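You operate a simulated robot arm through the tools that you are given. There is no shell and no other tool. Be economical: measure what you need, move in short steps, check, and stop when the job is done.

You are at the controls of a simulated two-armed robot. One attempt, no reset.

Task
Fetch the yellow stick from the clamp bench and set it on the top of the drawer chest. Put the 50 mm wedge box from the clamp bench on the board under the clamp bench. Pick up the wooden prop with one hand, pass it to the other hand and put it on the pillar shelf. Put the 20 mm ferrule box from the packing bench on the shelf under the wheel press and the 40 mm ferrule box on the third shelf from the top of the grey rack. Take the blue varnish tin and put it on the board under the packing bench. Fetch the cup that says "Liv" from the low bench and set it on top of the orange slat block on the low bench. Lift the bead box lid open. The order is free. Set down upright: wedge box, wooden prop, ferrule box, blue varnish tin, cup.

Only the result counts: the job must be done as asked and must still hold three seconds after the hand-in. Knocking over, shifting, dropping, spilling or breaking anything else fails it. Lids that push on must go on centred and level and be pressed home; caps that screw on are set level and turned clockwise until they are tight.

Robot
Two 7-joint arms with fingered hands on one trunk, on a base that drives. Base frame: it is fixed to the floor where the robot stands at the start and does not move with it; the origin is under the middle of the robot, x ahead of it, y to its left, z up; the surface under the hand at the start is at about z = 0.85. Lengths are in m, angles in degrees, forces in N, time in s.
The left shoulder is at the start at [0.07, 0.169, 1.182], the right one opposite. With the tool pointing down near the work surface each hand reaches from about 0.26 to 0.68 m from the robot's upright axis, wherever it stands, measured 20 degrees to its own side. Places, roughly: bead box lid [2.3, 1.6, 0.7]; blue varnish tin [-1, 0.5, 0.75]; board under the clamp bench [0.7, -0.2, 0.3]; board under the packing bench [-1.1, 0.1, 0.3]; cup [2.25, 1.25, 0.75]; ferrule box [-1, -0.75, 0.75]; pillar shelf (17x32 cm) [3.38, -0.92, 1]; shelf under the wheel press [3.4, 1.2, 0.3]; slat block [2.5, 1, 0.5]; third shelf of the grey rack [-1.2, 3.4, 0.8]; top of the drawer chest [2.4, 0.4, 0.6]; wedge box [0.5, -0.5, 1]; wooden prop (5x10x10 cm) [1, 0.5, 0.9]; yellow stick [0.5, 0, 0.75]. Payload 3.4 kg a hand.
The TCP of each hand is the grasp point between the finger pads, 0.023 m short of the fingertips. In the tool frame z runs along the fingers and y along their closing line. Largest opening 0.116 m; the body of the gripper starts 0.065 m behind the TCP. The gripper is a hand of 4 fingers: y runs from the thumb to the fingers, the wrist lies at [0, 0, -0.211] in the tool frame, and closing takes about 1.5 s.
Orientation is that of the tool frame in the base frame, as a unit quaternion [x, y, z, w]. With the fingers straight down and closing along the base's y, the tool's x points along the base's -x, its y along +y and its z along -z.

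Tools
- The arms move only by the tool step_arm. It takes "left_moves", "right_moves" or both (then of equal length, played together; a hand with none holds still); each is a list of rows, each a list of 7 numbers: the shift along the tool's x, y, z in m, then the turn, a rotation vector about the tool's x, y, z in rad, then the opening, from 0 (shut) to 1 (fully open). In form: [[dx, dy, dz, wx, wy, wz, gripper], ...]. A call has 1 to 10 rows; each row shifts and turns the commanded pose from where the row before left it, along the tool's axes as they then stand. A row lasts 0.2 s, in which the tool goes at most 0.05 m and 8.6 degrees; a call with a longer step from one row to the next is refused whole, and so is a gripper value outside its range. A pose out of reach is approached as far as the arm can. The call stops where the force on the tool passes 40 N (or 10 N more than at its start, if that is more) or the arm is blocked; 0.2 s more then pass. The fingers move at their own pace (about 0.153 m/s each) and stop on an object; they squeeze with about 30 N. The grip force told is the motor's: it shows also when the fingers shut on nothing. Time passes only in rows, and 0.2 s behind the last, so rows that do not move let the fingers close. The reply holds the time, the measured pose of the TCP, the force on the tool along the base axes, the opening and the grip force, in the units named above and with some noise, with the torque about the TCP (base axes, N m) and any sound that the robot's microphone picked up.
- Cameras (640 x 400 px; columns grow to the right, rows downward): "scene" is now at [0.0817, -0.0694, 1.387]; the picture's right is [-0.91, -0.41, 0.00], its down [-0.33, 0.72, -0.61] and it looks along [0.25, -0.56, -0.79] (base axes); focal length 214 px, centre (320, 200). "left" rides on the left gripper at [-0.069, 0.001, -0.09] in its tool frame; the picture's right is [-0.01, -1.00, 0.00], its down [0.79, -0.01, -0.61] and it looks along [0.61, -0.01, 0.79] (tool axes); focal length 251 px, centre (320, 200). "right" rides on the right gripper at [0.069, 0.001, -0.09] in its tool frame; the picture's right is [-0.01, 1.00, 0.00], its down [-0.79, -0.01, -0.61] and it looks along [-0.61, -0.01, 0.79] (tool axes); focal length 251 px, centre (320, 200). There is no depth. A picture from a camera that has moved, and an enlarged one, comes with that camera's place and axes in the base frame and with its lens.
- get_image(camera): a new picture of that camera. It takes no simulated time.
- slide_trunk(by): slides the trunk up (or, below 0, down) by that many m; the arms and the scene camera ride with it, the base frame stays. It gives what a move gives, with no picture.
- roll_base(legs): drives the robot by 1 to 6 legs, each [ahead, left, turn to the left] in m, m and degrees, along the robot's own axes; the way and the turn of a leg run together, so that a leg with both is an arc; at most 1.5 m and 180 degrees a leg. The arms and the cameras ride along, it lands a little off, and it stops where it bumps. It gives what a move gives.
- hand_shape(shape, hand): the hand has 4 fingers and takes this shape, open, in about a second: jaw (thumb against the fingers, like two jaws); tri (thumb and two fingers); tip (a fingertip pinch); poke (one finger out to press); point (the index stretched); flat (the hand flat); cup (the hand cupped); fist (a fist). The gripper value then closes the fingers along that shape, each until it touches; the sizes above hold for jaw. It gives what a move gives, with no picture.
- turn_head(pan, tilt): turns the head with the scene camera to pan (to the left, within 86 degrees either way) and tilt (down, from -29 to 69), counted from straight ahead of the robot. It gives what a move gives.
- enlarge(camera, box): a new picture of the part [left, top, right, bottom] of that camera's present view, enlarged. It takes no simulated time.
- job_done(): hands the job in; it is judged then, once.

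Go step by step. Nothing tells you exact positions but the pictures and the camera data: compare them with the known pose of the tool, close in by small moves and look again before you grip or let go. The budget is 483 turns and 246 pictures, counting those below and the enlarged ones. Unless the task says otherwise, let go and move clear before handing in.

The tools are called after ">>>" by a JSON object that holds its "name" and its "arguments". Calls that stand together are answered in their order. step_arm: Moves the arms, as the interface text tells. Its arguments: {"type":"object","properties":{"left_moves":{"type":"array","items":{"type":"array","items":{"type":"number"}}},"right_moves":{"type":"array","items":{"type":"array","items":{"type":"number"}}}},"required":[]} The other tools are called the same way: slide_trunk (by) slides the trunk up or down; hand_shape (shape, hand) gives the hand a shape; roll_base (legs) drives the base; turn_head (pan, tilt) turns the head that bears the scene camera; get_image (camera) takes a picture; enlarge (camera, box) takes an enlarged picture of a part of a camera's view; job_done () hands the job in.

At the start:

```text
time: 0.0
left_eef_pos: [0.5425, -0.0328, 1.1714]
left_tool_rot: [0.0, 1.0, -0.001, 0.0]
left_ft_force: [-0.1, 0.5, 0.0]
left_moment: [0.01, 0.01, 0.02]
left_finger_gap: 0.116
left_grip_force: 0.0
left_shape: jaw
right_eef_pos: [0.3864, -0.4035, 1.0997]
right_tool_rot: [-0.001, 1.0, 0.0, 0.0]
right_ft_force: [-0.6, 0.3, 0.7]
right_moment: [-0.01, 0.03, 0.02]
right_finger_gap: 0.1161
right_grip_force: 0.0
right_shape: jaw
trunk travel left (down, up): [-0.689, 0.251]
robot x, y, heading: [-0.0015, 0.001, -0.1]
head pan, tilt: [-65.7, 52.2]
```

scene: 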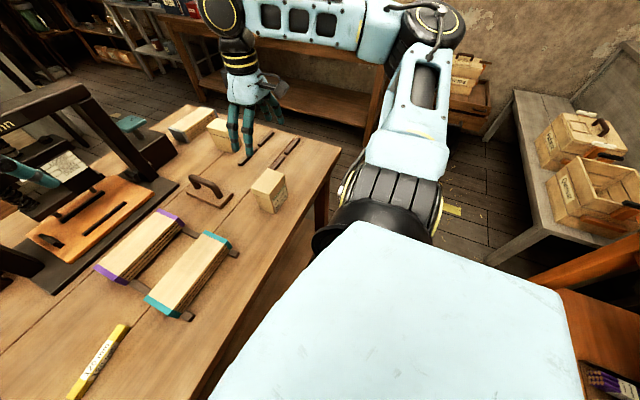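
right: 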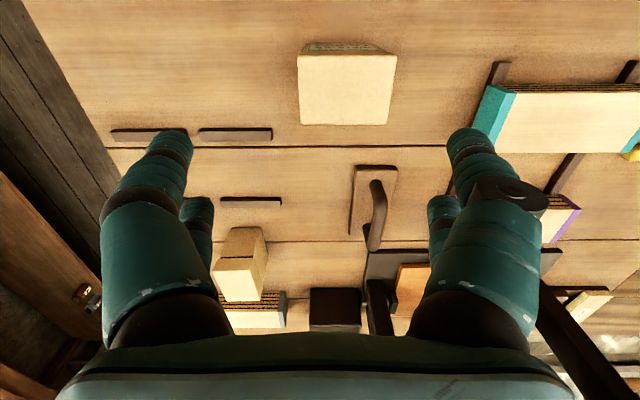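
left: 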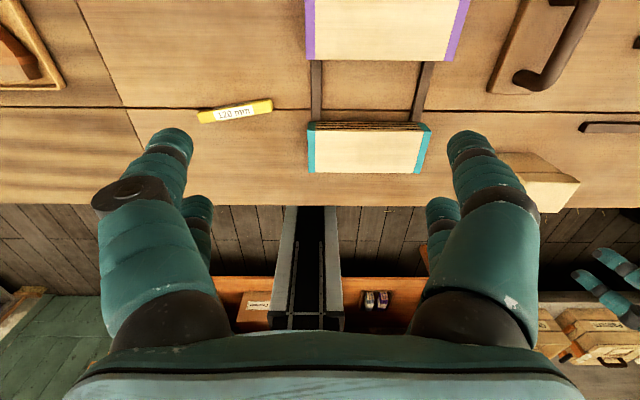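

I see the clamp bench with the yellow stick, two small boxes and other things. I'll look around with the head first.

>>> {"name": "turn_head", "arguments": {"pan": 0, "tilt": 45}}

>>> {"name": "get_image", "arguments": {"camera": "scene"}}

>>> {"name": "turn_head", "arguments": {"pan": 0, "tilt": 10}}

>>> {"name": "get_image", "arguments": {"camera": "scene"}}

>>> {"name": "turn_head", "arguments": {"pan": 70, "tilt": 20}}

>>> {"name": "get_image", "arguments": {"camera": "scene"}}

```text
time: 1.4
left_eef_pos: [0.5425, -0.0329, 1.1709]
left_tool_rot: [0.001, 1.0, 0.0, 0.0]
left_ft_force: [0.0, -0.2, 1.1]
left_moment: [-0.01, -0.02, 0.03]
left_finger_gap: 0.1158
left_grip_force: 0.0
left_shape: jaw
right_eef_pos: [0.3873, -0.4029, 1.0999]
right_tool_rot: [-0.001, 1.0, 0.0, 0.0]
right_ft_force: [-0.2, 1.1, -0.8]
right_moment: [-0.03, -0.02, 0.01]
right_finger_gap: 0.1158
right_grip_force: 0.0
right_shape: jaw
trunk travel left (down, up): [-0.689, 0.251]
robot x, y, heading: [-0.0005, -0.0003, -0.0]
head pan, tilt: [0.0, 45.0]
```

```text
242 pictures are left
camera scene: at [0.1321, -0.0012, 1.3969], right [0.0, -1.0, 0.0], down [-0.71, 0.0, -0.71], along [0.71, 0.0, -0.71], focal length 214 px, centre (320, 200)
```

scene: 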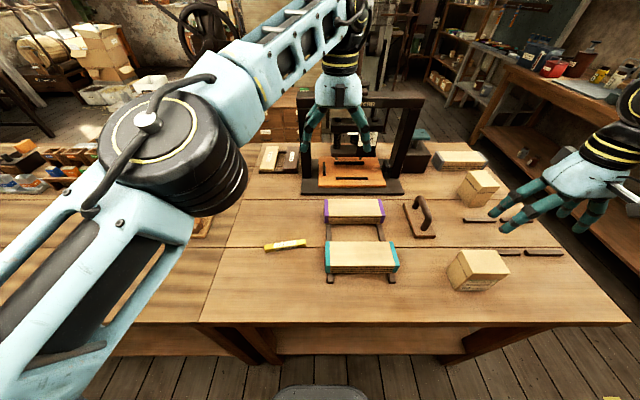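

```text
time: 2.4
left_eef_pos: [0.5425, -0.0327, 1.1714]
left_tool_rot: [0.0, 1.0, 0.0, 0.0]
left_ft_force: [-0.4, -0.7, 0.0]
left_moment: [0.01, 0.0, 0.0]
left_finger_gap: 0.116
left_grip_force: 0.0
left_shape: jaw
right_eef_pos: [0.387, -0.4032, 1.0987]
right_tool_rot: [-0.001, 1.0, 0.0, 0.0]
right_ft_force: [1.1, -0.4, 0.1]
right_moment: [0.02, -0.01, 0.04]
right_finger_gap: 0.1158
right_grip_force: 0.0
right_shape: jaw
trunk travel left (down, up): [-0.689, 0.251]
robot x, y, heading: [-0.0007, 0.0026, -0.0]
head pan, tilt: [0.0, 10.0]
```

```text
241 pictures are left
camera scene: at [0.1438, -0.0012, 1.4517], right [0.0, -1.0, 0.0], down [-0.17, 0.0, -0.98], along [0.98, 0.0, -0.17], focal length 214 px, centre (320, 200)
```

scene: 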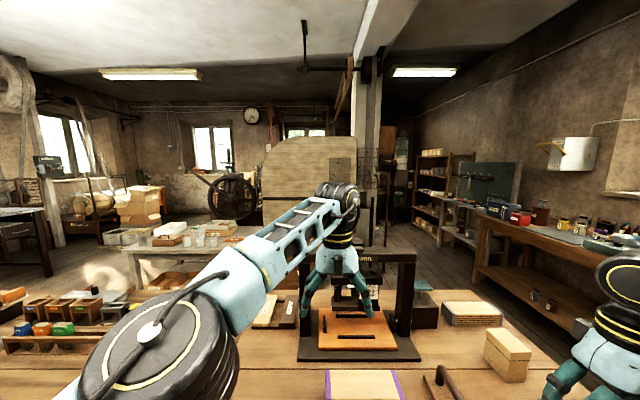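

```text
time: 3.8
left_eef_pos: [0.5422, -0.0327, 1.1701]
left_tool_rot: [0.0, 1.0, 0.001, -0.001]
left_ft_force: [0.5, 0.4, -0.4]
left_moment: [0.01, 0.01, -0.02]
left_finger_gap: 0.1158
left_grip_force: 0.0
left_shape: jaw
right_eef_pos: [0.387, -0.4029, 1.0989]
right_tool_rot: [-0.001, 1.0, 0.0, 0.0]
right_ft_force: [-0.1, -0.8, 0.5]
right_moment: [0.0, 0.0, -0.02]
right_finger_gap: 0.1159
right_grip_force: 0.1
right_shape: jaw
trunk travel left (down, up): [-0.689, 0.251]
robot x, y, heading: [0.0019, -0.0006, 0.2]
head pan, tilt: [70.0, 20.0]
```

```text
240 pictures are left
camera scene: at [0.0828, 0.0863, 1.4356], right [0.94, -0.34, 0.0], down [-0.12, -0.32, -0.94], along [0.32, 0.88, -0.34], focal length 214 px, centre (320, 200)
```

scene: 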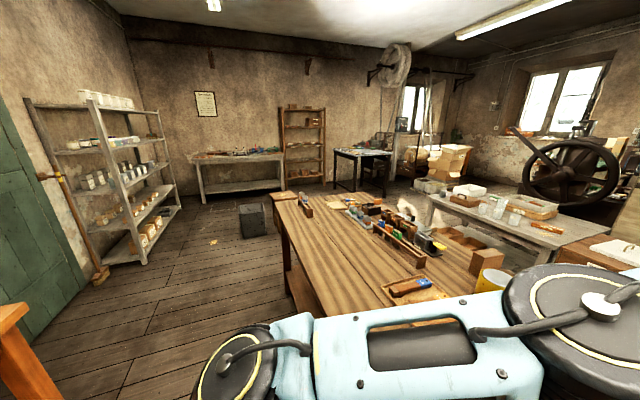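

>>> {"name": "turn_head", "arguments": {"pan": 0, "tilt": 45}}

>>> {"name": "enlarge", "arguments": {"camera": "scene", "box": [390, 140, 590, 300]}}

>>> {"name": "enlarge", "arguments": {"camera": "scene", "box": [240, 130, 440, 290]}}

>>> {"name": "turn_head", "arguments": {"pan": 30, "tilt": 20}}

>>> {"name": "get_image", "arguments": {"camera": "scene"}}

>>> {"name": "turn_head", "arguments": {"pan": -86, "tilt": 20}}

>>> {"name": "get_image", "arguments": {"camera": "scene"}}

```text
time: 5.2
left_eef_pos: [0.5418, -0.034, 1.1714]
left_tool_rot: [0.0, 1.0, 0.0, -0.001]
left_ft_force: [0.4, 0.2, -0.7]
left_moment: [0.03, 0.0, 0.02]
left_finger_gap: 0.1162
left_grip_force: 0.0
left_shape: jaw
right_eef_pos: [0.3879, -0.4028, 1.0991]
right_tool_rot: [-0.001, 1.0, 0.001, 0.0]
right_ft_force: [0.1, -0.9, -0.2]
right_moment: [0.02, 0.01, 0.0]
right_finger_gap: 0.116
right_grip_force: 0.0
right_shape: jaw
trunk travel left (down, up): [-0.689, 0.251]
robot x, y, heading: [0.0035, 0.0004, 0.2]
head pan, tilt: [0.0, 45.0]
```

```text
2.50 times, centred on (490, 220) of scene
camera zoom: at [0.1322, -0.0011, 1.3969], right [0.0, -1.0, 0.0], down [-0.71, 0.0, -0.71], along [0.71, 0.0, -0.71], focal length 536 px, centre (-105, 150)
```

zoom: 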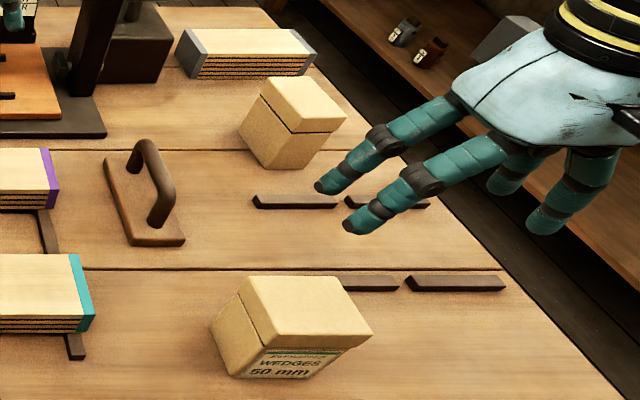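

```text
2.50 times, centred on (340, 210) of scene
camera zoom: at [0.1322, -0.0011, 1.3969], right [0.0, -1.0, 0.0], down [-0.71, 0.0, -0.71], along [0.71, 0.0, -0.71], focal length 536 px, centre (270, 175)
```

zoom: 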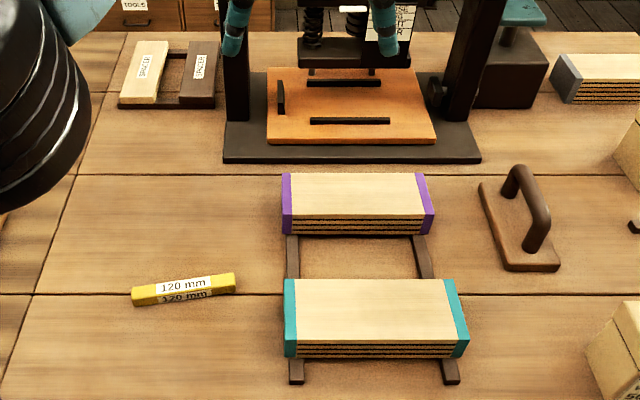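

```text
time: 6.1
left_eef_pos: [0.5419, -0.032, 1.1713]
left_tool_rot: [0.0, 1.0, 0.001, 0.0]
left_ft_force: [0.6, 0.1, -0.2]
left_moment: [0.03, 0.03, 0.01]
left_finger_gap: 0.1158
left_grip_force: 0.0
left_shape: jaw
right_eef_pos: [0.3879, -0.4025, 1.0996]
right_tool_rot: [-0.001, 1.0, 0.0, 0.0]
right_ft_force: [0.2, 0.5, 0.1]
right_moment: [0.01, 0.01, 0.0]
right_finger_gap: 0.1158
right_grip_force: 0.1
right_shape: jaw
trunk travel left (down, up): [-0.689, 0.251]
robot x, y, heading: [0.001, 0.0038, 0.0]
head pan, tilt: [30.0, 20.0]
```

```text
237 pictures are left
camera scene: at [0.1315, 0.0453, 1.4355], right [0.5, -0.87, 0.0], down [-0.3, -0.17, -0.94], along [0.81, 0.47, -0.34], focal length 214 px, centre (320, 200)
```

scene: 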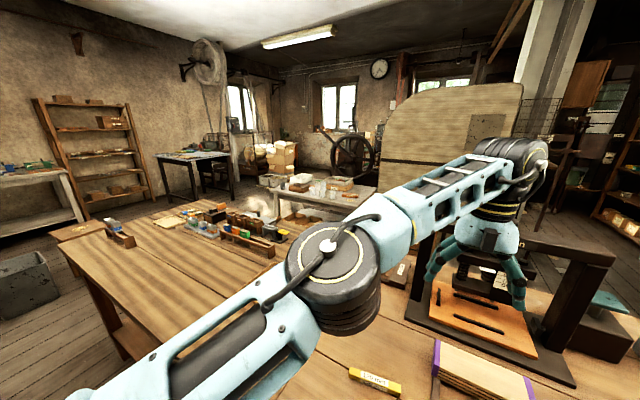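

```text
time: 8.1
left_eef_pos: [0.5419, -0.0331, 1.1721]
left_tool_rot: [0.0, 1.0, 0.0, 0.0]
left_ft_force: [-0.7, 0.0, 0.9]
left_moment: [-0.01, 0.0, -0.04]
left_finger_gap: 0.1161
left_grip_force: 0.1
left_shape: jaw
right_eef_pos: [0.386, -0.4026, 1.0994]
right_tool_rot: [0.0, 1.0, 0.0, -0.001]
right_ft_force: [0.1, 0.3, 0.5]
right_moment: [-0.03, 0.01, -0.03]
right_finger_gap: 0.1159
right_grip_force: 0.0
right_shape: jaw
trunk travel left (down, up): [-0.689, 0.251]
robot x, y, heading: [0.0017, 0.0018, 0.0]
head pan, tilt: [-85.9, 20.0]
```

```text
236 pictures are left
camera scene: at [0.0575, -0.0941, 1.4355], right [-1.0, -0.07, 0.0], down [-0.02, 0.34, -0.94], along [0.07, -0.94, -0.34], focal length 214 px, centre (320, 200)
```

scene: 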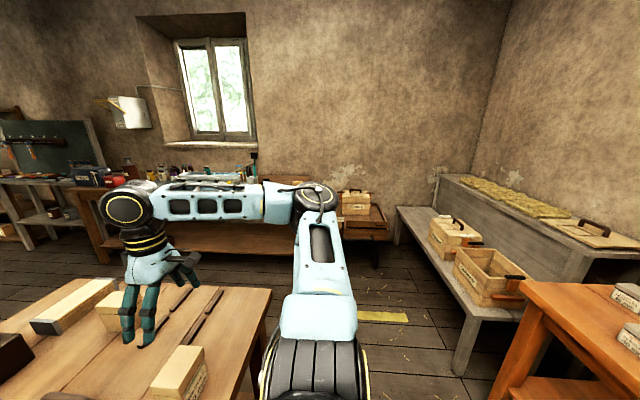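

I take the yellow stick at about [0.478, 0.098] and the 50 mm wedge box at about [0.376, -0.377]. I turn the left hand to lie across the stick and look.

>>> {"name": "step_arm", "arguments": {"left_moves": [[0, 0, 0.01, 0, 0, 0.137, 1], [0, 0, 0.01, 0, 0, 0.137, 1], [0, 0, 0.01, 0, 0, 0.137, 1], [0, 0, 0.01, 0, 0, 0.137, 1], [0, 0, 0.01, 0, 0, 0.137, 1], [0, 0, 0.01, 0, 0, 0.137, 1], [0, 0, 0.01, 0, 0, 0.137, 1], [0, 0, 0.01, 0, 0, 0.137, 1], [0, 0, 0.01, 0, 0, 0.137, 1], [0, 0, 0.01, 0, 0, 0.137, 1]]}}

>>> {"name": "step_arm", "arguments": {"left_moves": [[0.035, -0.025, 0.0, 0, 0, 0, 1], [0.035, -0.025, 0.0, 0, 0, 0, 1], [0.035, -0.025, 0.0, 0, 0, 0, 1], [0.035, -0.012, 0.0, 0, 0, 0, 1], [0, 0, 0, 0, 0, 0, 1]]}}

>>> {"name": "get_image", "arguments": {"camera": "left"}}

```text
time: 10.3
left_eef_pos: [0.5432, -0.0327, 1.0721]
left_tool_rot: [0.634, 0.774, 0.0, 0.0]
left_ft_force: [-0.2, 0.7, -0.7]
left_moment: [-0.01, 0.04, -0.01]
left_finger_gap: 0.1159
left_grip_force: 0.1
left_shape: jaw
right_eef_pos: [0.3877, -0.4021, 1.1001]
right_tool_rot: [0.0, 1.0, 0.0, 0.0]
right_ft_force: [-0.3, 0.7, 0.1]
right_moment: [-0.02, 0.02, 0.0]
right_finger_gap: 0.1161
right_grip_force: 0.1
right_shape: jaw
trunk travel left (down, up): [-0.689, 0.251]
robot x, y, heading: [-0.001, -0.0006, -0.2]
head pan, tilt: [-85.9, 20.0]
```

```text
time: 11.5
left_eef_pos: [0.4294, 0.0877, 1.0708]
left_tool_rot: [0.633, 0.774, 0.0, -0.001]
left_ft_force: [0.2, -0.1, 0.7]
left_moment: [0.03, 0.02, -0.02]
left_finger_gap: 0.1157
left_grip_force: 0.1
left_shape: jaw
right_eef_pos: [0.3879, -0.4034, 1.1001]
right_tool_rot: [-0.001, 1.0, 0.001, 0.0]
right_ft_force: [-0.1, 0.5, 0.1]
right_moment: [0.01, 0.01, 0.04]
right_finger_gap: 0.1157
right_grip_force: 0.0
right_shape: jaw
trunk travel left (down, up): [-0.689, 0.251]
robot x, y, heading: [0.0014, -0.0021, -0.1]
head pan, tilt: [-85.9, 20.0]
```

```text
235 pictures are left
camera left: at [0.441, 0.0211, 1.1598], right [-0.98, -0.21, 0.0], down [-0.17, 0.78, 0.61], along [-0.13, 0.59, -0.79], focal length 251 px, centre (320, 200)
```

left: 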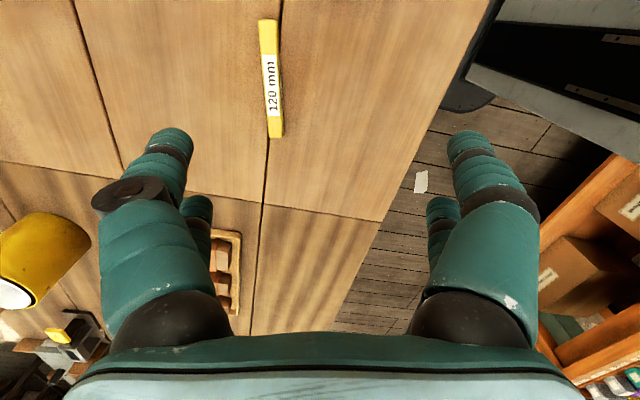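

>>> {"name": "step_arm", "arguments": {"left_moves": [[0, 0.049, 0, 0, 0, 0, 1], [0, 0, 0.04, 0, 0, 0, 1], [0, 0, 0.04, 0, 0, 0, 1], [0, 0, 0.04, 0, 0, 0, 1], [0, 0, 0.03, 0, 0, 0, 1], [0, 0, 0.0, 0, 0, 0, 1]]}}

>>> {"name": "get_image", "arguments": {"camera": "left"}}

```text
time: 12.9
left_eef_pos: [0.4768, 0.0977, 0.9182]
left_tool_rot: [0.633, 0.774, 0.001, 0.0]
left_ft_force: [0.3, -0.2, 0.3]
left_moment: [-0.01, -0.01, -0.01]
left_finger_gap: 0.1159
left_grip_force: 0.0
left_shape: jaw
right_eef_pos: [0.3871, -0.4034, 1.0999]
right_tool_rot: [-0.001, 1.0, 0.0, 0.0]
right_ft_force: [0.6, -1.2, -0.3]
right_moment: [0.02, 0.02, -0.02]
right_finger_gap: 0.1158
right_grip_force: 0.1
right_shape: jaw
trunk travel left (down, up): [-0.689, 0.251]
robot x, y, heading: [0.0023, 0.0006, 0.0]
head pan, tilt: [-85.9, 20.0]
```

```text
234 pictures are left
camera left: at [0.4891, 0.0298, 1.0073], right [-0.98, -0.21, 0.0], down [-0.17, 0.78, 0.61], along [-0.13, 0.59, -0.79], focal length 251 px, centre (320, 200)
```

left: 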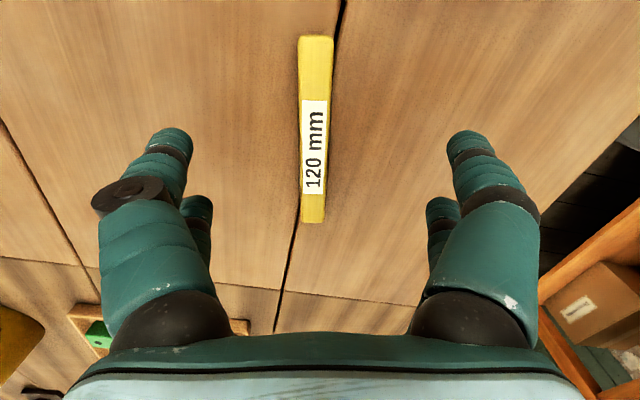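

>>> {"name": "step_arm", "arguments": {"left_moves": [[-0.008, 0, 0.02, 0, 0, 0, 1], [0, 0, 0.018, 0, 0, 0, 1], [0, 0, 0.004, 0, 0, 0, 1], [0, 0, 0, 0, 0, 0, 0], [0, 0, 0, 0, 0, 0, 0], [0, 0, 0, 0, 0, 0, 0], [0, 0, 0, 0, 0, 0, 0], [0, 0, 0, 0, 0, 0, 0], [0, 0, 0, 0, 0, 0, 0]]}}

>>> {"name": "get_image", "arguments": {"camera": "left"}}

```text
time: 14.9
left_eef_pos: [0.4793, 0.0885, 0.8776]
left_tool_rot: [0.633, 0.774, 0.0, 0.001]
left_ft_force: [-0.2, -1.4, -0.1]
left_moment: [0.01, 0.0, 0.02]
left_finger_gap: 0.0125
left_grip_force: 30.0
left_shape: jaw
right_eef_pos: [0.3863, -0.4034, 1.0994]
right_tool_rot: [-0.001, 1.0, 0.0, -0.001]
right_ft_force: [0.0, -0.2, 0.0]
right_moment: [0.0, -0.01, 0.02]
right_finger_gap: 0.1159
right_grip_force: 0.0
right_shape: jaw
trunk travel left (down, up): [-0.689, 0.251]
robot x, y, heading: [-0.0023, -0.0009, -0.1]
head pan, tilt: [-85.9, 20.0]
```

```text
233 pictures are left
camera left: at [0.4907, 0.0214, 0.9668], right [-0.98, -0.21, 0.0], down [-0.17, 0.78, 0.61], along [-0.13, 0.59, -0.79], focal length 251 px, centre (320, 200)
```

left: 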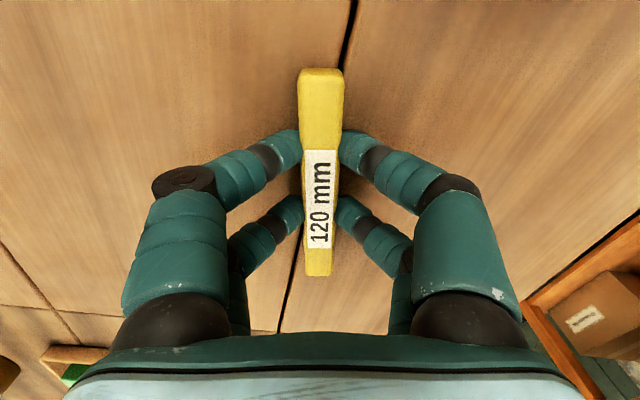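

The stick is gripped (12.5 mm gap, 30 N). I lift it and tilt the right hand forward for the wedge box.

>>> {"name": "step_arm", "arguments": {"left_moves": [[0, 0, -0.03, 0, 0, 0, 0], [0, 0, -0.04, 0, 0, 0, 0], [0, 0, -0.04, 0, 0, 0, 0], [0, 0, -0.04, 0, 0, 0, 0], [0, 0, -0.04, 0, 0, 0, 0], [0, 0, -0.03, 0, 0, 0, 0], [0, 0, 0, 0, 0, 0, 0]], "right_moves": [[0, 0, 0, 0, -0.145, 0, 1], [0, 0, 0, 0, -0.145, 0, 1], [0, 0, 0, 0, -0.145, 0, 1], [0, 0, 0, 0, -0.145, 0, 1], [0, 0, 0, 0, -0.145, 0, 1], [0, 0, 0, 0, -0.145, 0, 1], [0, 0.02, -0.045, 0, 0, 0, 1]]}}

>>> {"name": "get_image", "arguments": {"camera": "right"}}

```text
time: 16.5
left_eef_pos: [0.4784, 0.089, 1.0989]
left_tool_rot: [0.633, 0.774, 0.0, 0.0]
left_ft_force: [0.1, 0.5, -0.2]
left_moment: [0.01, 0.0, 0.01]
left_finger_gap: 0.0124
left_grip_force: 30.0
left_shape: jaw
right_eef_pos: [0.3701, -0.4028, 1.1383]
right_tool_rot: [-0.001, 0.906, 0.001, 0.422]
right_ft_force: [-0.8, -0.2, 0.2]
right_moment: [0.01, 0.01, -0.01]
right_finger_gap: 0.116
right_grip_force: 0.0
right_shape: jaw
right hand out of reach, approached as far as the arm can: row 7
trunk travel left (down, up): [-0.689, 0.251]
robot x, y, heading: [0.0001, -0.0021, -0.1]
head pan, tilt: [-85.9, 20.0]
```

```text
232 pictures are left
camera right: at [0.2559, -0.4021, 1.1434], right [0.0, 1.0, 0.01], down [0.05, -0.01, 1.0], along [1.0, 0.0, -0.05], focal length 251 px, centre (320, 200)
```

right: 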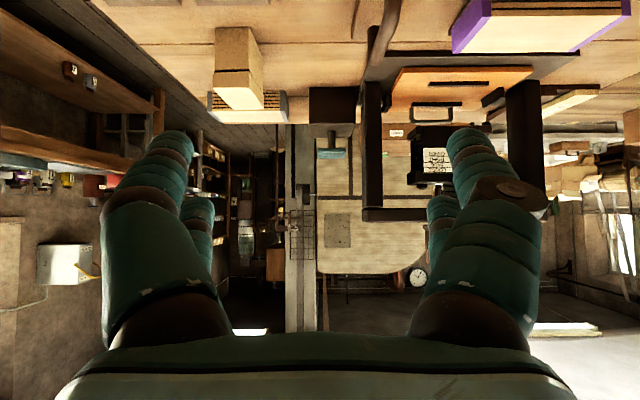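

The hand is too close to the trunk for this tilt; I back the base up 0.2 m.

>>> {"name": "roll_base", "arguments": {"legs": [[-0.2, 0, 0]]}}

>>> {"name": "step_arm", "arguments": {"right_moves": [[-0.01, 0.025, 0.03, 0, 0, 0, 1], [-0.02, 0, 0.03, 0, 0, 0, 1], [0, 0, 0, 0, 0, 0, 1]]}}

>>> {"name": "turn_head", "arguments": {"pan": -30, "tilt": 45}}

>>> {"name": "get_image", "arguments": {"camera": "scene"}}

>>> {"name": "get_image", "arguments": {"camera": "right"}}

```text
time: 18.1
left_eef_pos: [0.2772, 0.0884, 1.0985]
left_tool_rot: [0.632, 0.775, 0.0, 0.0]
left_ft_force: [0.3, -0.4, -0.3]
left_moment: [0.01, 0.0, -0.01]
left_finger_gap: 0.0124
left_grip_force: 30.0
left_shape: jaw
right_eef_pos: [0.1667, -0.4035, 1.1378]
right_tool_rot: [0.0, 0.907, 0.001, 0.422]
right_ft_force: [-0.1, -0.4, 0.0]
right_moment: [0.04, 0.05, -0.01]
right_finger_gap: 0.1161
right_grip_force: 0.1
right_shape: jaw
trunk travel left (down, up): [-0.689, 0.251]
robot x, y, heading: [-0.2055, -0.0017, -0.0]
head pan, tilt: [-85.9, 20.0]
```

```text
time: 18.9
left_eef_pos: [0.2759, 0.0883, 1.0999]
left_tool_rot: [0.633, 0.774, -0.001, 0.001]
left_ft_force: [-0.3, -0.1, -0.1]
left_moment: [0.03, -0.03, 0.07]
left_finger_gap: 0.0122
left_grip_force: 30.3
left_shape: jaw
right_eef_pos: [0.2314, -0.3789, 1.1232]
right_tool_rot: [0.0, 0.907, 0.0, 0.421]
right_ft_force: [0.1, 0.2, -0.7]
right_moment: [0.01, -0.01, 0.01]
right_finger_gap: 0.1162
right_grip_force: 0.0
right_shape: jaw
trunk travel left (down, up): [-0.689, 0.251]
robot x, y, heading: [-0.2012, -0.0016, 0.1]
head pan, tilt: [-85.9, 20.0]
```

```text
time: 20.1
left_eef_pos: [0.2767, 0.0883, 1.0991]
left_tool_rot: [0.633, 0.775, -0.001, 0.0]
left_ft_force: [-0.1, -1.0, 0.8]
left_moment: [0.01, 0.02, 0.02]
left_finger_gap: 0.0123
left_grip_force: 30.1
left_shape: jaw
right_eef_pos: [0.2324, -0.3786, 1.1218]
right_tool_rot: [-0.001, 0.907, 0.001, 0.421]
right_ft_force: [0.1, 0.1, -0.5]
right_moment: [0.0, 0.0, -0.02]
right_finger_gap: 0.1161
right_grip_force: 0.0
right_shape: jaw
trunk travel left (down, up): [-0.689, 0.251]
robot x, y, heading: [-0.2052, 0.0015, 0.1]
head pan, tilt: [-30.0, 45.0]
```

```text
231 pictures are left
camera scene: at [-0.0816, -0.0418, 1.3969], right [-0.5, -0.87, 0.0], down [-0.61, 0.35, -0.71], along [0.61, -0.35, -0.71], focal length 214 px, centre (320, 200)
```

scene: 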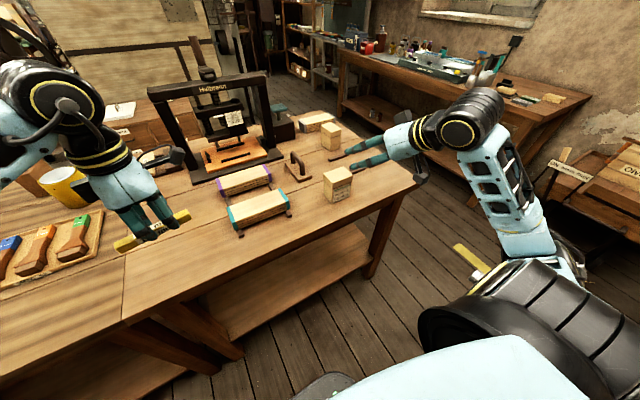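

```text
230 pictures are left
camera right: at [0.1192, -0.3777, 1.128], right [0.0, 1.0, 0.01], down [0.05, -0.01, 1.0], along [1.0, 0.0, -0.05], focal length 251 px, centre (320, 200)
```

right: 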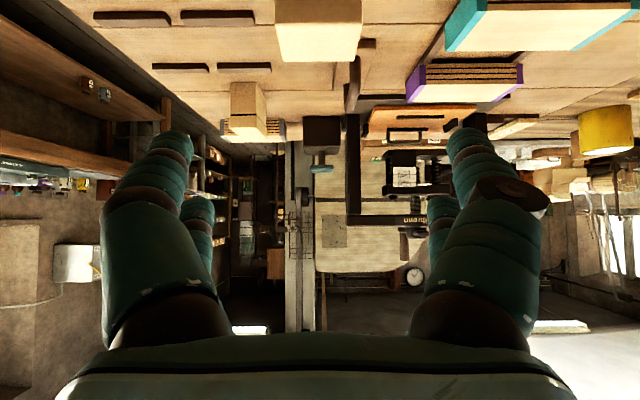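

>>> {"name": "step_arm", "arguments": {"right_moves": [[0.046, 0, 0.01, 0, 0, 0, 1], [0.046, 0, 0.01, 0, 0, 0, 1], [0, 0, 0.04, 0, 0, 0, 1], [0, 0, 0.04, 0, 0, 0, 1], [0, 0, 0.04, 0, 0, 0, 1], [0, 0, 0, 0, 0, 0, 1]]}}

>>> {"name": "enlarge", "arguments": {"camera": "scene", "box": [260, 80, 460, 240]}}

>>> {"name": "get_image", "arguments": {"camera": "right"}}

```text
time: 21.6
left_eef_pos: [0.2755, 0.0888, 1.0991]
left_tool_rot: [0.632, 0.775, 0.001, -0.001]
left_ft_force: [0.3, 0.4, -0.8]
left_moment: [0.02, -0.03, 0.01]
left_finger_gap: 0.0123
left_grip_force: 29.6
left_shape: jaw
right_eef_pos: [0.2933, -0.3931, 0.962]
right_tool_rot: [0.0, 0.907, 0.001, 0.421]
right_ft_force: [0.2, 1.4, 0.1]
right_moment: [-0.01, -0.02, 0.06]
right_finger_gap: 0.1164
right_grip_force: 0.1
right_shape: jaw
right hand out of reach, approached as far as the arm can: row 2
trunk travel left (down, up): [-0.689, 0.251]
robot x, y, heading: [-0.2003, 0.0021, -0.1]
head pan, tilt: [-30.0, 45.0]
```

```text
2.50 times, centred on (360, 160) of scene
camera zoom: at [-0.0821, -0.0416, 1.3969], right [-0.5, -0.87, 0.0], down [-0.61, 0.35, -0.71], along [0.61, -0.35, -0.71], focal length 536 px, centre (220, 300)
```

zoom: 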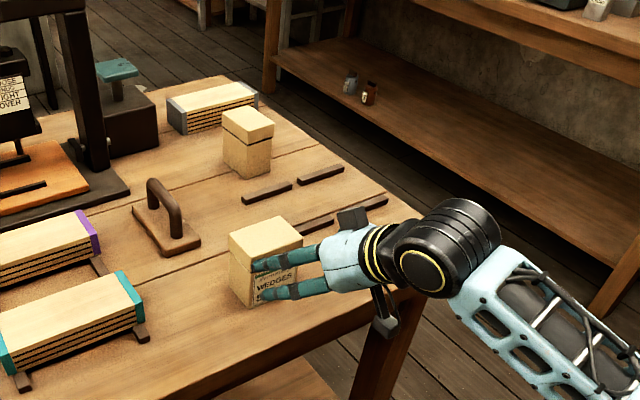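

```text
228 pictures are left
camera right: at [0.1803, -0.3913, 0.9673], right [0.0, 1.0, 0.01], down [0.05, -0.01, 1.0], along [1.0, 0.0, -0.05], focal length 251 px, centre (320, 200)
```

right: 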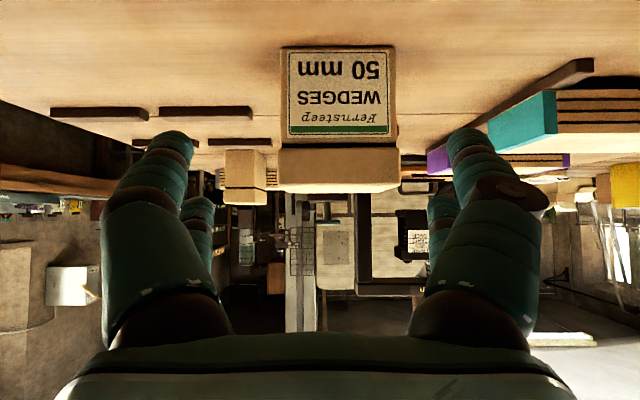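

>>> {"name": "step_arm", "arguments": {"right_moves": [[0, 0, 0.03, 0, 0, 0, 1], [0, 0, 0.01, 0, 0, 0, 1]]}}

```text
time: 22.1
left_eef_pos: [0.2755, 0.0884, 1.0996]
left_tool_rot: [0.633, 0.774, 0.001, 0.0]
left_ft_force: [0.4, 0.5, -0.1]
left_moment: [0.05, -0.02, 0.0]
left_finger_gap: 0.0122
left_grip_force: 29.8
left_shape: jaw
right_eef_pos: [0.3247, -0.3911, 0.9361]
right_tool_rot: [0.0, 0.907, 0.001, 0.421]
right_ft_force: [-0.2, 0.1, 0.9]
right_moment: [-0.01, 0.01, -0.01]
right_finger_gap: 0.1159
right_grip_force: 0.0
right_shape: jaw
trunk travel left (down, up): [-0.689, 0.251]
robot x, y, heading: [-0.2033, 0.0004, 0.0]
head pan, tilt: [-30.0, 45.0]
```

>>> {"name": "step_arm", "arguments": {"right_moves": [[0.005, 0.012, 0.0, 0, 0, 0, 1], [0.005, 0, 0.03, 0, 0, 0, 1], [0, 0, 0.03, 0, 0, 0, 1], [0, 0, 0, 0, 0, 0, 1]]}}

>>> {"name": "enlarge", "arguments": {"camera": "scene", "box": [290, 120, 410, 216]}}

>>> {"name": "get_image", "arguments": {"camera": "right"}}

```text
time: 23.1
left_eef_pos: [0.2761, 0.0873, 1.1001]
left_tool_rot: [0.633, 0.774, 0.0, 0.0]
left_ft_force: [-0.1, 0.1, 0.8]
left_moment: [0.01, 0.01, 0.01]
left_finger_gap: 0.0126
left_grip_force: 29.9
left_shape: jaw
right_eef_pos: [0.3627, -0.3796, 0.8879]
right_tool_rot: [0.0, 0.907, 0.0, 0.421]
right_ft_force: [-0.4, 0.0, -0.5]
right_moment: [-0.01, -0.04, 0.02]
right_finger_gap: 0.1159
right_grip_force: 0.2
right_shape: jaw
trunk travel left (down, up): [-0.689, 0.251]
robot x, y, heading: [-0.2035, 0.0004, -0.0]
head pan, tilt: [-30.0, 45.0]
```

```text
4.17 times, centred on (350, 168) of scene
camera zoom: at [-0.0824, -0.0417, 1.3969], right [-0.5, -0.87, 0.0], down [-0.61, 0.35, -0.71], along [0.61, -0.35, -0.71], focal length 894 px, centre (195, 333)
```

zoom: 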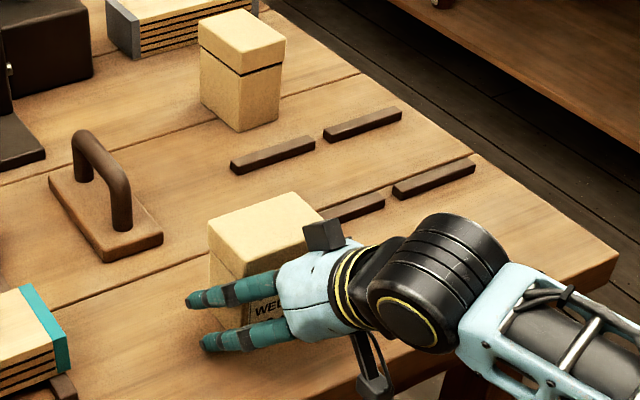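

```text
226 pictures are left
camera right: at [0.2491, -0.3788, 0.8943], right [0.0, 1.0, 0.01], down [0.05, -0.01, 1.0], along [1.0, 0.0, -0.05], focal length 251 px, centre (320, 200)
```

right: 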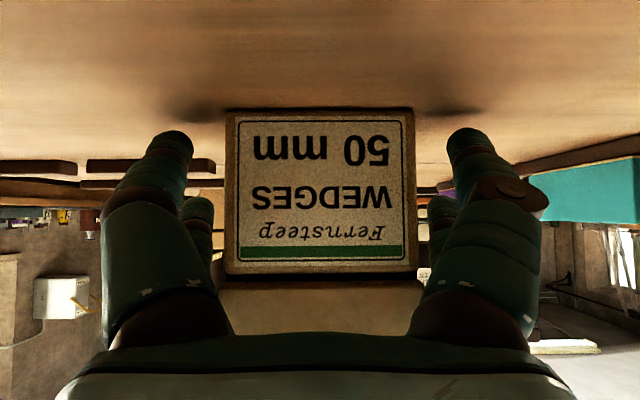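

>>> {"name": "step_arm", "arguments": {"right_moves": [[0, 0, 0.004, 0, 0, 0, 0.6], [0, 0, 0, 0, 0, 0, 0.3], [0, 0, 0, 0, 0, 0, 0], [0, 0, 0, 0, 0, 0, 0], [0, 0, 0, 0, 0, 0, 0], [0, 0, 0, 0, 0, 0, 0], [0, 0, 0, 0, 0, 0, 0], [0, 0, 0, 0, 0, 0, 0]]}}

>>> {"name": "get_image", "arguments": {"camera": "right"}}

```text
time: 24.9
left_eef_pos: [0.2752, 0.0888, 1.099]
left_tool_rot: [0.633, 0.774, 0.0, 0.0]
left_ft_force: [-0.2, 1.9, 0.1]
left_moment: [-0.02, -0.05, 0.03]
left_finger_gap: 0.0123
left_grip_force: 29.9
left_shape: jaw
right_eef_pos: [0.3655, -0.3794, 0.8868]
right_tool_rot: [-0.002, 0.906, 0.002, 0.423]
right_ft_force: [-1.3, -0.7, 2.7]
right_moment: [-0.01, 0.0, -0.02]
right_finger_gap: 0.0776
right_grip_force: 29.9
right_shape: jaw
trunk travel left (down, up): [-0.689, 0.251]
robot x, y, heading: [-0.205, 0.0022, 0.2]
head pan, tilt: [-30.0, 45.0]
```

```text
225 pictures are left
camera right: at [0.2524, -0.3781, 0.8922], right [0.0, 1.0, 0.01], down [0.05, -0.01, 1.0], along [1.0, 0.0, -0.05], focal length 251 px, centre (320, 200)
```

right: 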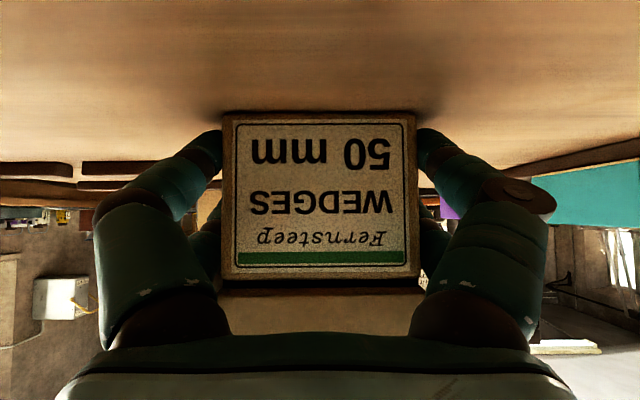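

Both are held. Lift the box, back off and lower the trunk to look under the bench.

>>> {"name": "step_arm", "arguments": {"right_moves": [[-0.03, 0, -0.025, 0, 0, 0, 0], [-0.03, 0, -0.025, 0, 0, 0, 0], [-0.03, 0, -0.025, 0, 0, 0, 0], [-0.03, 0, -0.025, 0, 0, 0, 0], [0, 0, 0, 0, 0, 0, 0]]}}

>>> {"name": "roll_base", "arguments": {"legs": [[-0.27, 0, 0]]}}

>>> {"name": "slide_trunk", "arguments": {"by": -0.55}}

>>> {"name": "turn_head", "arguments": {"pan": -20, "tilt": 30}}

>>> {"name": "get_image", "arguments": {"camera": "scene"}}

>>> {"name": "get_image", "arguments": {"camera": "right"}}

```text
time: 26.1
left_eef_pos: [0.2766, 0.0878, 1.0987]
left_tool_rot: [0.634, 0.774, 0.0, 0.0]
left_ft_force: [-0.4, 0.3, -0.1]
left_moment: [-0.03, 0.01, -0.02]
left_finger_gap: 0.0122
left_grip_force: 29.2
left_shape: jaw
right_eef_pos: [0.3676, -0.3787, 1.0427]
right_tool_rot: [0.0, 0.907, 0.0, 0.421]
right_ft_force: [0.1, -0.7, -1.0]
right_moment: [-0.02, 0.01, 0.01]
right_finger_gap: 0.0777
right_grip_force: 29.6
right_shape: jaw
trunk travel left (down, up): [-0.689, 0.251]
robot x, y, heading: [-0.2011, -0.0004, -0.2]
head pan, tilt: [-30.0, 45.0]
```

```text
time: 28.1
left_eef_pos: [0.0088, 0.0884, 1.0976]
left_tool_rot: [0.633, 0.774, 0.0, 0.0]
left_ft_force: [-0.3, 0.3, 0.3]
left_moment: [0.02, 0.0, 0.0]
left_finger_gap: 0.0123
left_grip_force: 30.0
left_shape: jaw
right_eef_pos: [0.1005, -0.379, 1.044]
right_tool_rot: [-0.001, 0.907, 0.001, 0.42]
right_ft_force: [-0.2, -1.0, -2.5]
right_moment: [-0.01, -0.01, -0.04]
right_finger_gap: 0.0776
right_grip_force: 29.6
right_shape: jaw
trunk travel left (down, up): [-0.689, 0.251]
robot x, y, heading: [-0.4658, 0.0018, -0.2]
head pan, tilt: [-30.0, 45.0]
```

```text
refused: -0.55 is not a number from -0.4 to 0.4
```

```text
time: 28.8
left_eef_pos: [0.0093, 0.0888, 1.0985]
left_tool_rot: [0.633, 0.775, 0.0, 0.0]
left_ft_force: [-0.6, 0.3, -1.1]
left_moment: [0.0, 0.02, 0.01]
left_finger_gap: 0.0123
left_grip_force: 29.6
left_shape: jaw
right_eef_pos: [0.0987, -0.3792, 1.044]
right_tool_rot: [-0.001, 0.907, 0.001, 0.421]
right_ft_force: [-0.5, -0.7, -1.5]
right_moment: [-0.01, 0.04, -0.01]
right_finger_gap: 0.0775
right_grip_force: 30.0
right_shape: jaw
trunk travel left (down, up): [-0.689, 0.251]
robot x, y, heading: [-0.4718, -0.0016, -0.0]
head pan, tilt: [-20.0, 30.0]
```

```text
224 pictures are left
camera scene: at [-0.3344, -0.0321, 1.4194], right [-0.34, -0.94, 0.0], down [-0.47, 0.17, -0.87], along [0.81, -0.3, -0.5], focal length 214 px, centre (320, 200)
```

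scene: 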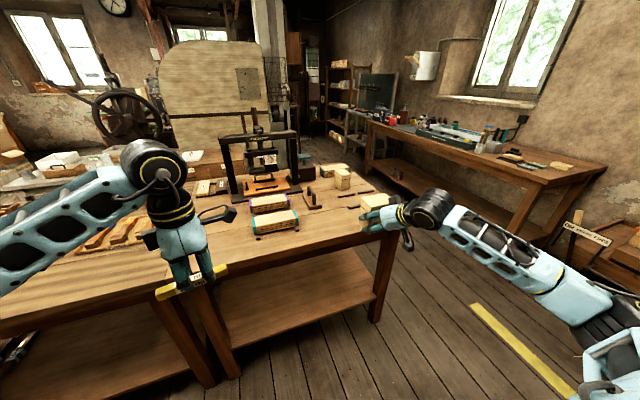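

```text
223 pictures are left
camera right: at [-0.0136, -0.3773, 1.049], right [0.0, 1.0, 0.01], down [0.05, -0.01, 1.0], along [1.0, 0.0, -0.05], focal length 251 px, centre (320, 200)
```

right: 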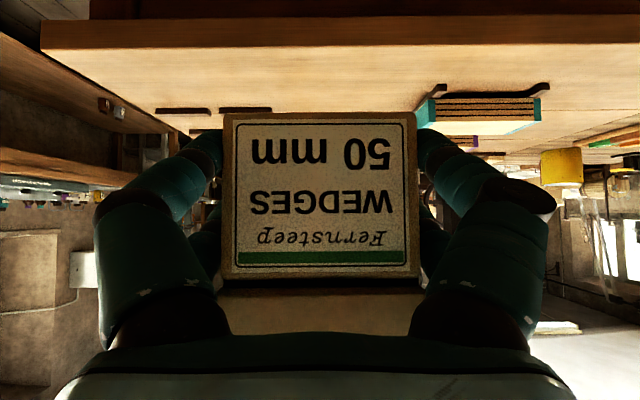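

>>> {"name": "slide_trunk", "arguments": {"by": -0.4}}

>>> {"name": "slide_trunk", "arguments": {"by": -0.2}}

>>> {"name": "get_image", "arguments": {"camera": "right"}}

>>> {"name": "get_image", "arguments": {"camera": "scene"}}

```text
time: 32.6
left_eef_pos: [0.0097, 0.0878, 0.6994]
left_tool_rot: [0.633, 0.774, 0.0, -0.001]
left_ft_force: [0.5, -0.8, 0.7]
left_moment: [-0.01, 0.0, 0.01]
left_finger_gap: 0.0123
left_grip_force: 29.4
left_shape: jaw
right_eef_pos: [0.0999, -0.3776, 0.6426]
right_tool_rot: [0.0, 0.907, 0.001, 0.421]
right_ft_force: [-0.7, 0.3, -1.4]
right_moment: [-0.02, 0.04, -0.01]
right_finger_gap: 0.0774
right_grip_force: 29.6
right_shape: jaw
trunk travel left (down, up): [-0.289, 0.651]
robot x, y, heading: [-0.4724, 0.0015, 0.1]
head pan, tilt: [-20.0, 30.0]
```

```text
time: 34.8
left_eef_pos: [0.0095, 0.0882, 0.4986]
left_tool_rot: [0.632, 0.775, 0.0, 0.0]
left_ft_force: [0.0, -0.8, 0.0]
left_moment: [0.02, 0.0, 0.0]
left_finger_gap: 0.0123
left_grip_force: 30.1
left_shape: jaw
right_eef_pos: [0.0992, -0.3785, 0.443]
right_tool_rot: [0.001, 0.907, 0.0, 0.42]
right_ft_force: [-0.2, 0.6, -2.3]
right_moment: [0.01, 0.03, 0.0]
right_finger_gap: 0.0779
right_grip_force: 30.1
right_shape: jaw
trunk travel left (down, up): [-0.089, 0.851]
robot x, y, heading: [-0.4679, 0.0038, -0.0]
head pan, tilt: [-20.0, 30.0]
```

```text
222 pictures are left
camera right: at [-0.0136, -0.3771, 0.4489], right [0.0, 1.0, 0.01], down [0.05, -0.01, 1.0], along [1.0, 0.0, -0.05], focal length 251 px, centre (320, 200)
```

right: 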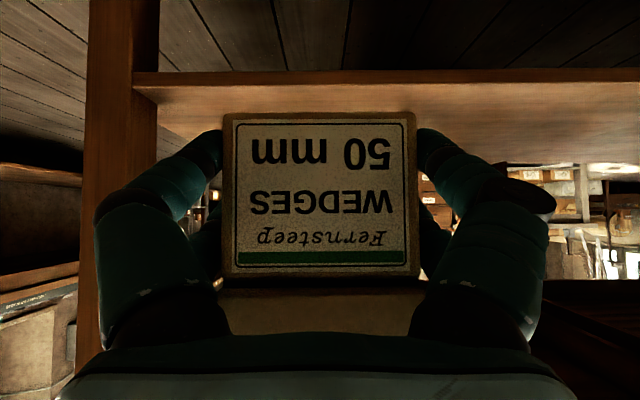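

```text
221 pictures are left
camera scene: at [-0.3342, -0.0319, 0.8195], right [-0.34, -0.94, 0.0], down [-0.47, 0.17, -0.87], along [0.81, -0.3, -0.5], focal length 214 px, centre (320, 200)
```

scene: 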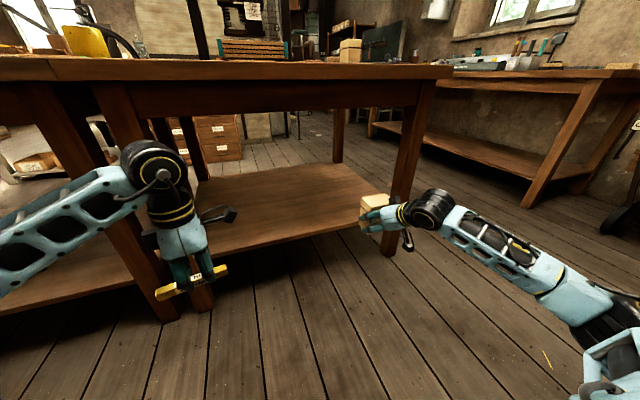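

>>> {"name": "roll_base", "arguments": {"legs": [[0.16, 0, 0]]}}

>>> {"name": "step_arm", "arguments": {"right_moves": [[-0.02, 0, 0.03, 0, 0, 0, 0], [-0.02, 0, 0.03, 0, 0, 0, 0], [-0.02, 0, 0.03, 0, 0, 0, 0], [0, 0, 0, 0, 0, 0, 0]]}}

>>> {"name": "get_image", "arguments": {"camera": "right"}}

>>> {"name": "get_image", "arguments": {"camera": "scene"}}

```text
time: 36.2
left_eef_pos: [0.1697, 0.0865, 0.4993]
left_tool_rot: [0.634, 0.774, 0.001, 0.0]
left_ft_force: [0.1, 0.2, -0.5]
left_moment: [0.0, 0.02, 0.02]
left_finger_gap: 0.0123
left_grip_force: 30.2
left_shape: jaw
right_eef_pos: [0.2583, -0.3801, 0.4429]
right_tool_rot: [0.0, 0.907, 0.0, 0.422]
right_ft_force: [0.2, -0.7, -2.1]
right_moment: [0.01, 0.01, 0.02]
right_finger_gap: 0.0775
right_grip_force: 29.6
right_shape: jaw
trunk travel left (down, up): [-0.089, 0.851]
robot x, y, heading: [-0.3084, -0.0013, -0.2]
head pan, tilt: [-20.0, 30.0]
```

```text
time: 37.2
left_eef_pos: [0.1695, 0.0872, 0.4987]
left_tool_rot: [0.634, 0.774, -0.001, -0.001]
left_ft_force: [-1.1, 0.7, -0.1]
left_moment: [0.02, 0.0, 0.01]
left_finger_gap: 0.0125
left_grip_force: 30.0
left_shape: jaw
right_eef_pos: [0.3659, -0.3794, 0.4304]
right_tool_rot: [0.001, 0.907, 0.0, 0.421]
right_ft_force: [0.2, 0.1, -2.5]
right_moment: [0.02, 0.03, -0.02]
right_finger_gap: 0.0777
right_grip_force: 30.3
right_shape: jaw
trunk travel left (down, up): [-0.089, 0.851]
robot x, y, heading: [-0.3104, 0.0014, -0.3]
head pan, tilt: [-20.0, 30.0]
```

```text
220 pictures are left
camera right: at [0.2526, -0.378, 0.436], right [0.01, 1.0, 0.01], down [0.05, -0.01, 1.0], along [1.0, -0.01, -0.05], focal length 251 px, centre (320, 200)
```

right: 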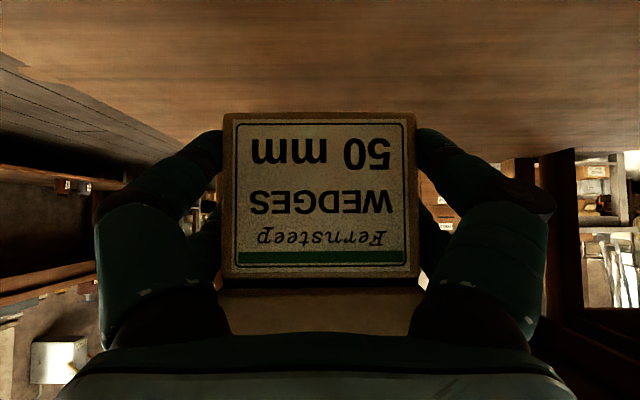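

```text
219 pictures are left
camera scene: at [-0.1741, -0.0325, 0.8194], right [-0.34, -0.94, 0.0], down [-0.47, 0.17, -0.87], along [0.81, -0.3, -0.5], focal length 214 px, centre (320, 200)
```

scene: 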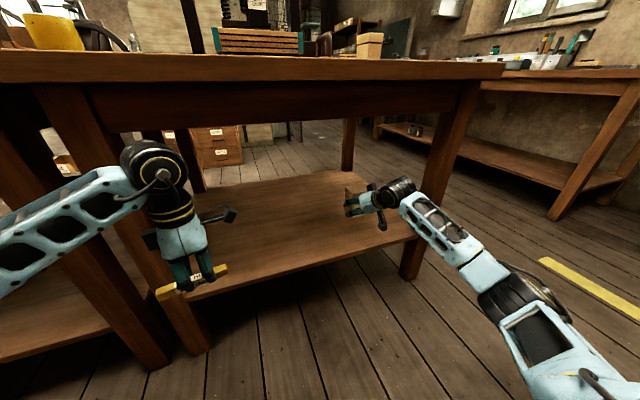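

>>> {"name": "step_arm", "arguments": {"right_moves": [[0.023, 0, 0.0193, 0, 0, 0, 0], [0.023, 0, 0.0193, 0, 0, 0, 0], [0.0076, 0, 0.0064, 0, 0, 0, 0], [0.0038, 0, 0.0032, 0, 0, 0, 0], [0, 0, 0, 0, 0, 0, 0]]}}

>>> {"name": "get_image", "arguments": {"camera": "right"}}

```text
time: 38.4
left_eef_pos: [0.1695, 0.0889, 0.5009]
left_tool_rot: [0.635, 0.773, 0.0, 0.0]
left_ft_force: [-0.1, 0.2, -0.6]
left_moment: [-0.05, 0.02, -0.04]
left_finger_gap: 0.0122
left_grip_force: 30.0
left_shape: jaw
right_eef_pos: [0.3664, -0.3797, 0.3538]
right_tool_rot: [0.001, 0.907, 0.0, 0.421]
right_ft_force: [0.9, 0.5, -1.9]
right_moment: [0.01, 0.04, 0.01]
right_finger_gap: 0.0776
right_grip_force: 30.0
right_shape: jaw
trunk travel left (down, up): [-0.089, 0.851]
robot x, y, heading: [-0.3094, -0.0003, -0.2]
head pan, tilt: [-20.0, 30.0]
```

```text
218 pictures are left
camera right: at [0.253, -0.3781, 0.3606], right [0.01, 1.0, 0.01], down [0.05, -0.01, 1.0], along [1.0, -0.01, -0.05], focal length 251 px, centre (320, 200)
```

right: 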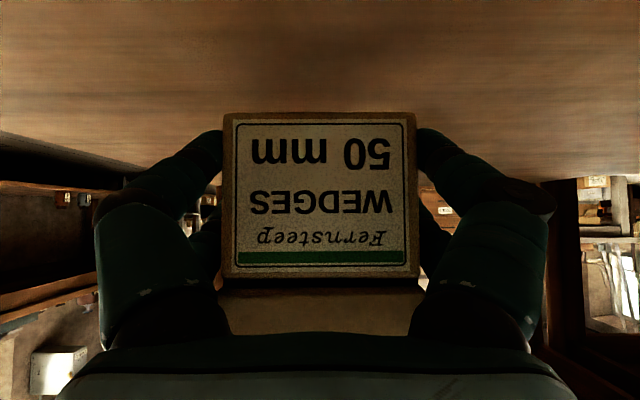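

>>> {"name": "step_arm", "arguments": {"right_moves": [[0.0038, 0, 0.0032, 0, 0, 0, 0], [0.0038, 0, 0.0032, 0, 0, 0, 0], [0.0019, 0, 0.0016, 0, 0, 0, 0]]}}

>>> {"name": "step_arm", "arguments": {"right_moves": [[0.0019, 0, 0.0016, 0, 0, 0, 0], [0, 0, 0, 0, 0, 0, 0]]}}

>>> {"name": "step_arm", "arguments": {"right_moves": [[0.0019, 0, 0.0016, 0, 0, 0, 0], [0, 0, 0, 0, 0, 0, 0]]}}

>>> {"name": "get_image", "arguments": {"camera": "right"}}

```text
time: 39.2
left_eef_pos: [0.169, 0.0873, 0.4988]
left_tool_rot: [0.634, 0.774, 0.0, -0.001]
left_ft_force: [-0.5, 0.1, -0.4]
left_moment: [-0.01, 0.0, -0.01]
left_finger_gap: 0.0124
left_grip_force: 29.9
left_shape: jaw
right_eef_pos: [0.3656, -0.3791, 0.3422]
right_tool_rot: [0.001, 0.908, 0.0, 0.42]
right_ft_force: [-0.1, -0.1, -2.1]
right_moment: [-0.01, 0.02, -0.01]
right_finger_gap: 0.0773
right_grip_force: 30.6
right_shape: jaw
trunk travel left (down, up): [-0.089, 0.851]
robot x, y, heading: [-0.3098, 0.0002, -0.3]
head pan, tilt: [-20.0, 30.0]
```

```text
time: 39.8
left_eef_pos: [0.1692, 0.0871, 0.499]
left_tool_rot: [0.634, 0.773, 0.0, -0.001]
left_ft_force: [0.1, 0.6, -0.1]
left_moment: [0.0, 0.03, -0.02]
left_finger_gap: 0.0123
left_grip_force: 30.1
left_shape: jaw
right_eef_pos: [0.3668, -0.3794, 0.3412]
right_tool_rot: [0.001, 0.907, 0.0, 0.421]
right_ft_force: [-0.7, -0.3, -2.3]
right_moment: [-0.01, 0.03, 0.0]
right_finger_gap: 0.0774
right_grip_force: 30.4
right_shape: jaw
trunk travel left (down, up): [-0.089, 0.851]
robot x, y, heading: [-0.308, 0.0035, -0.3]
head pan, tilt: [-20.0, 30.0]
```

```text
time: 40.4
left_eef_pos: [0.1696, 0.0871, 0.499]
left_tool_rot: [0.634, 0.773, 0.0, -0.001]
left_ft_force: [0.3, 0.9, -0.3]
left_moment: [0.02, 0.02, 0.02]
left_finger_gap: 0.0124
left_grip_force: 29.9
left_shape: jaw
right_eef_pos: [0.3656, -0.3802, 0.3376]
right_tool_rot: [0.001, 0.907, 0.0, 0.422]
right_ft_force: [0.2, 0.8, -2.0]
right_moment: [-0.03, 0.05, 0.01]
right_finger_gap: 0.0777
right_grip_force: 30.1
right_shape: jaw
trunk travel left (down, up): [-0.089, 0.851]
robot x, y, heading: [-0.3107, 0.001, -0.2]
head pan, tilt: [-20.0, 30.0]
```

```text
217 pictures are left
camera right: at [0.2528, -0.3786, 0.3438], right [0.01, 1.0, 0.01], down [0.05, -0.01, 1.0], along [1.0, -0.01, -0.05], focal length 251 px, centre (320, 200)
```

right: 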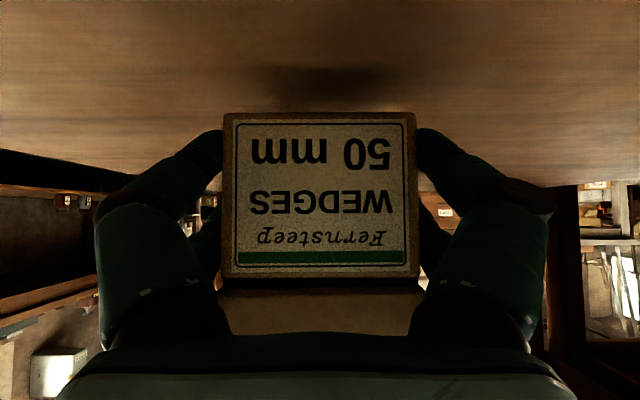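

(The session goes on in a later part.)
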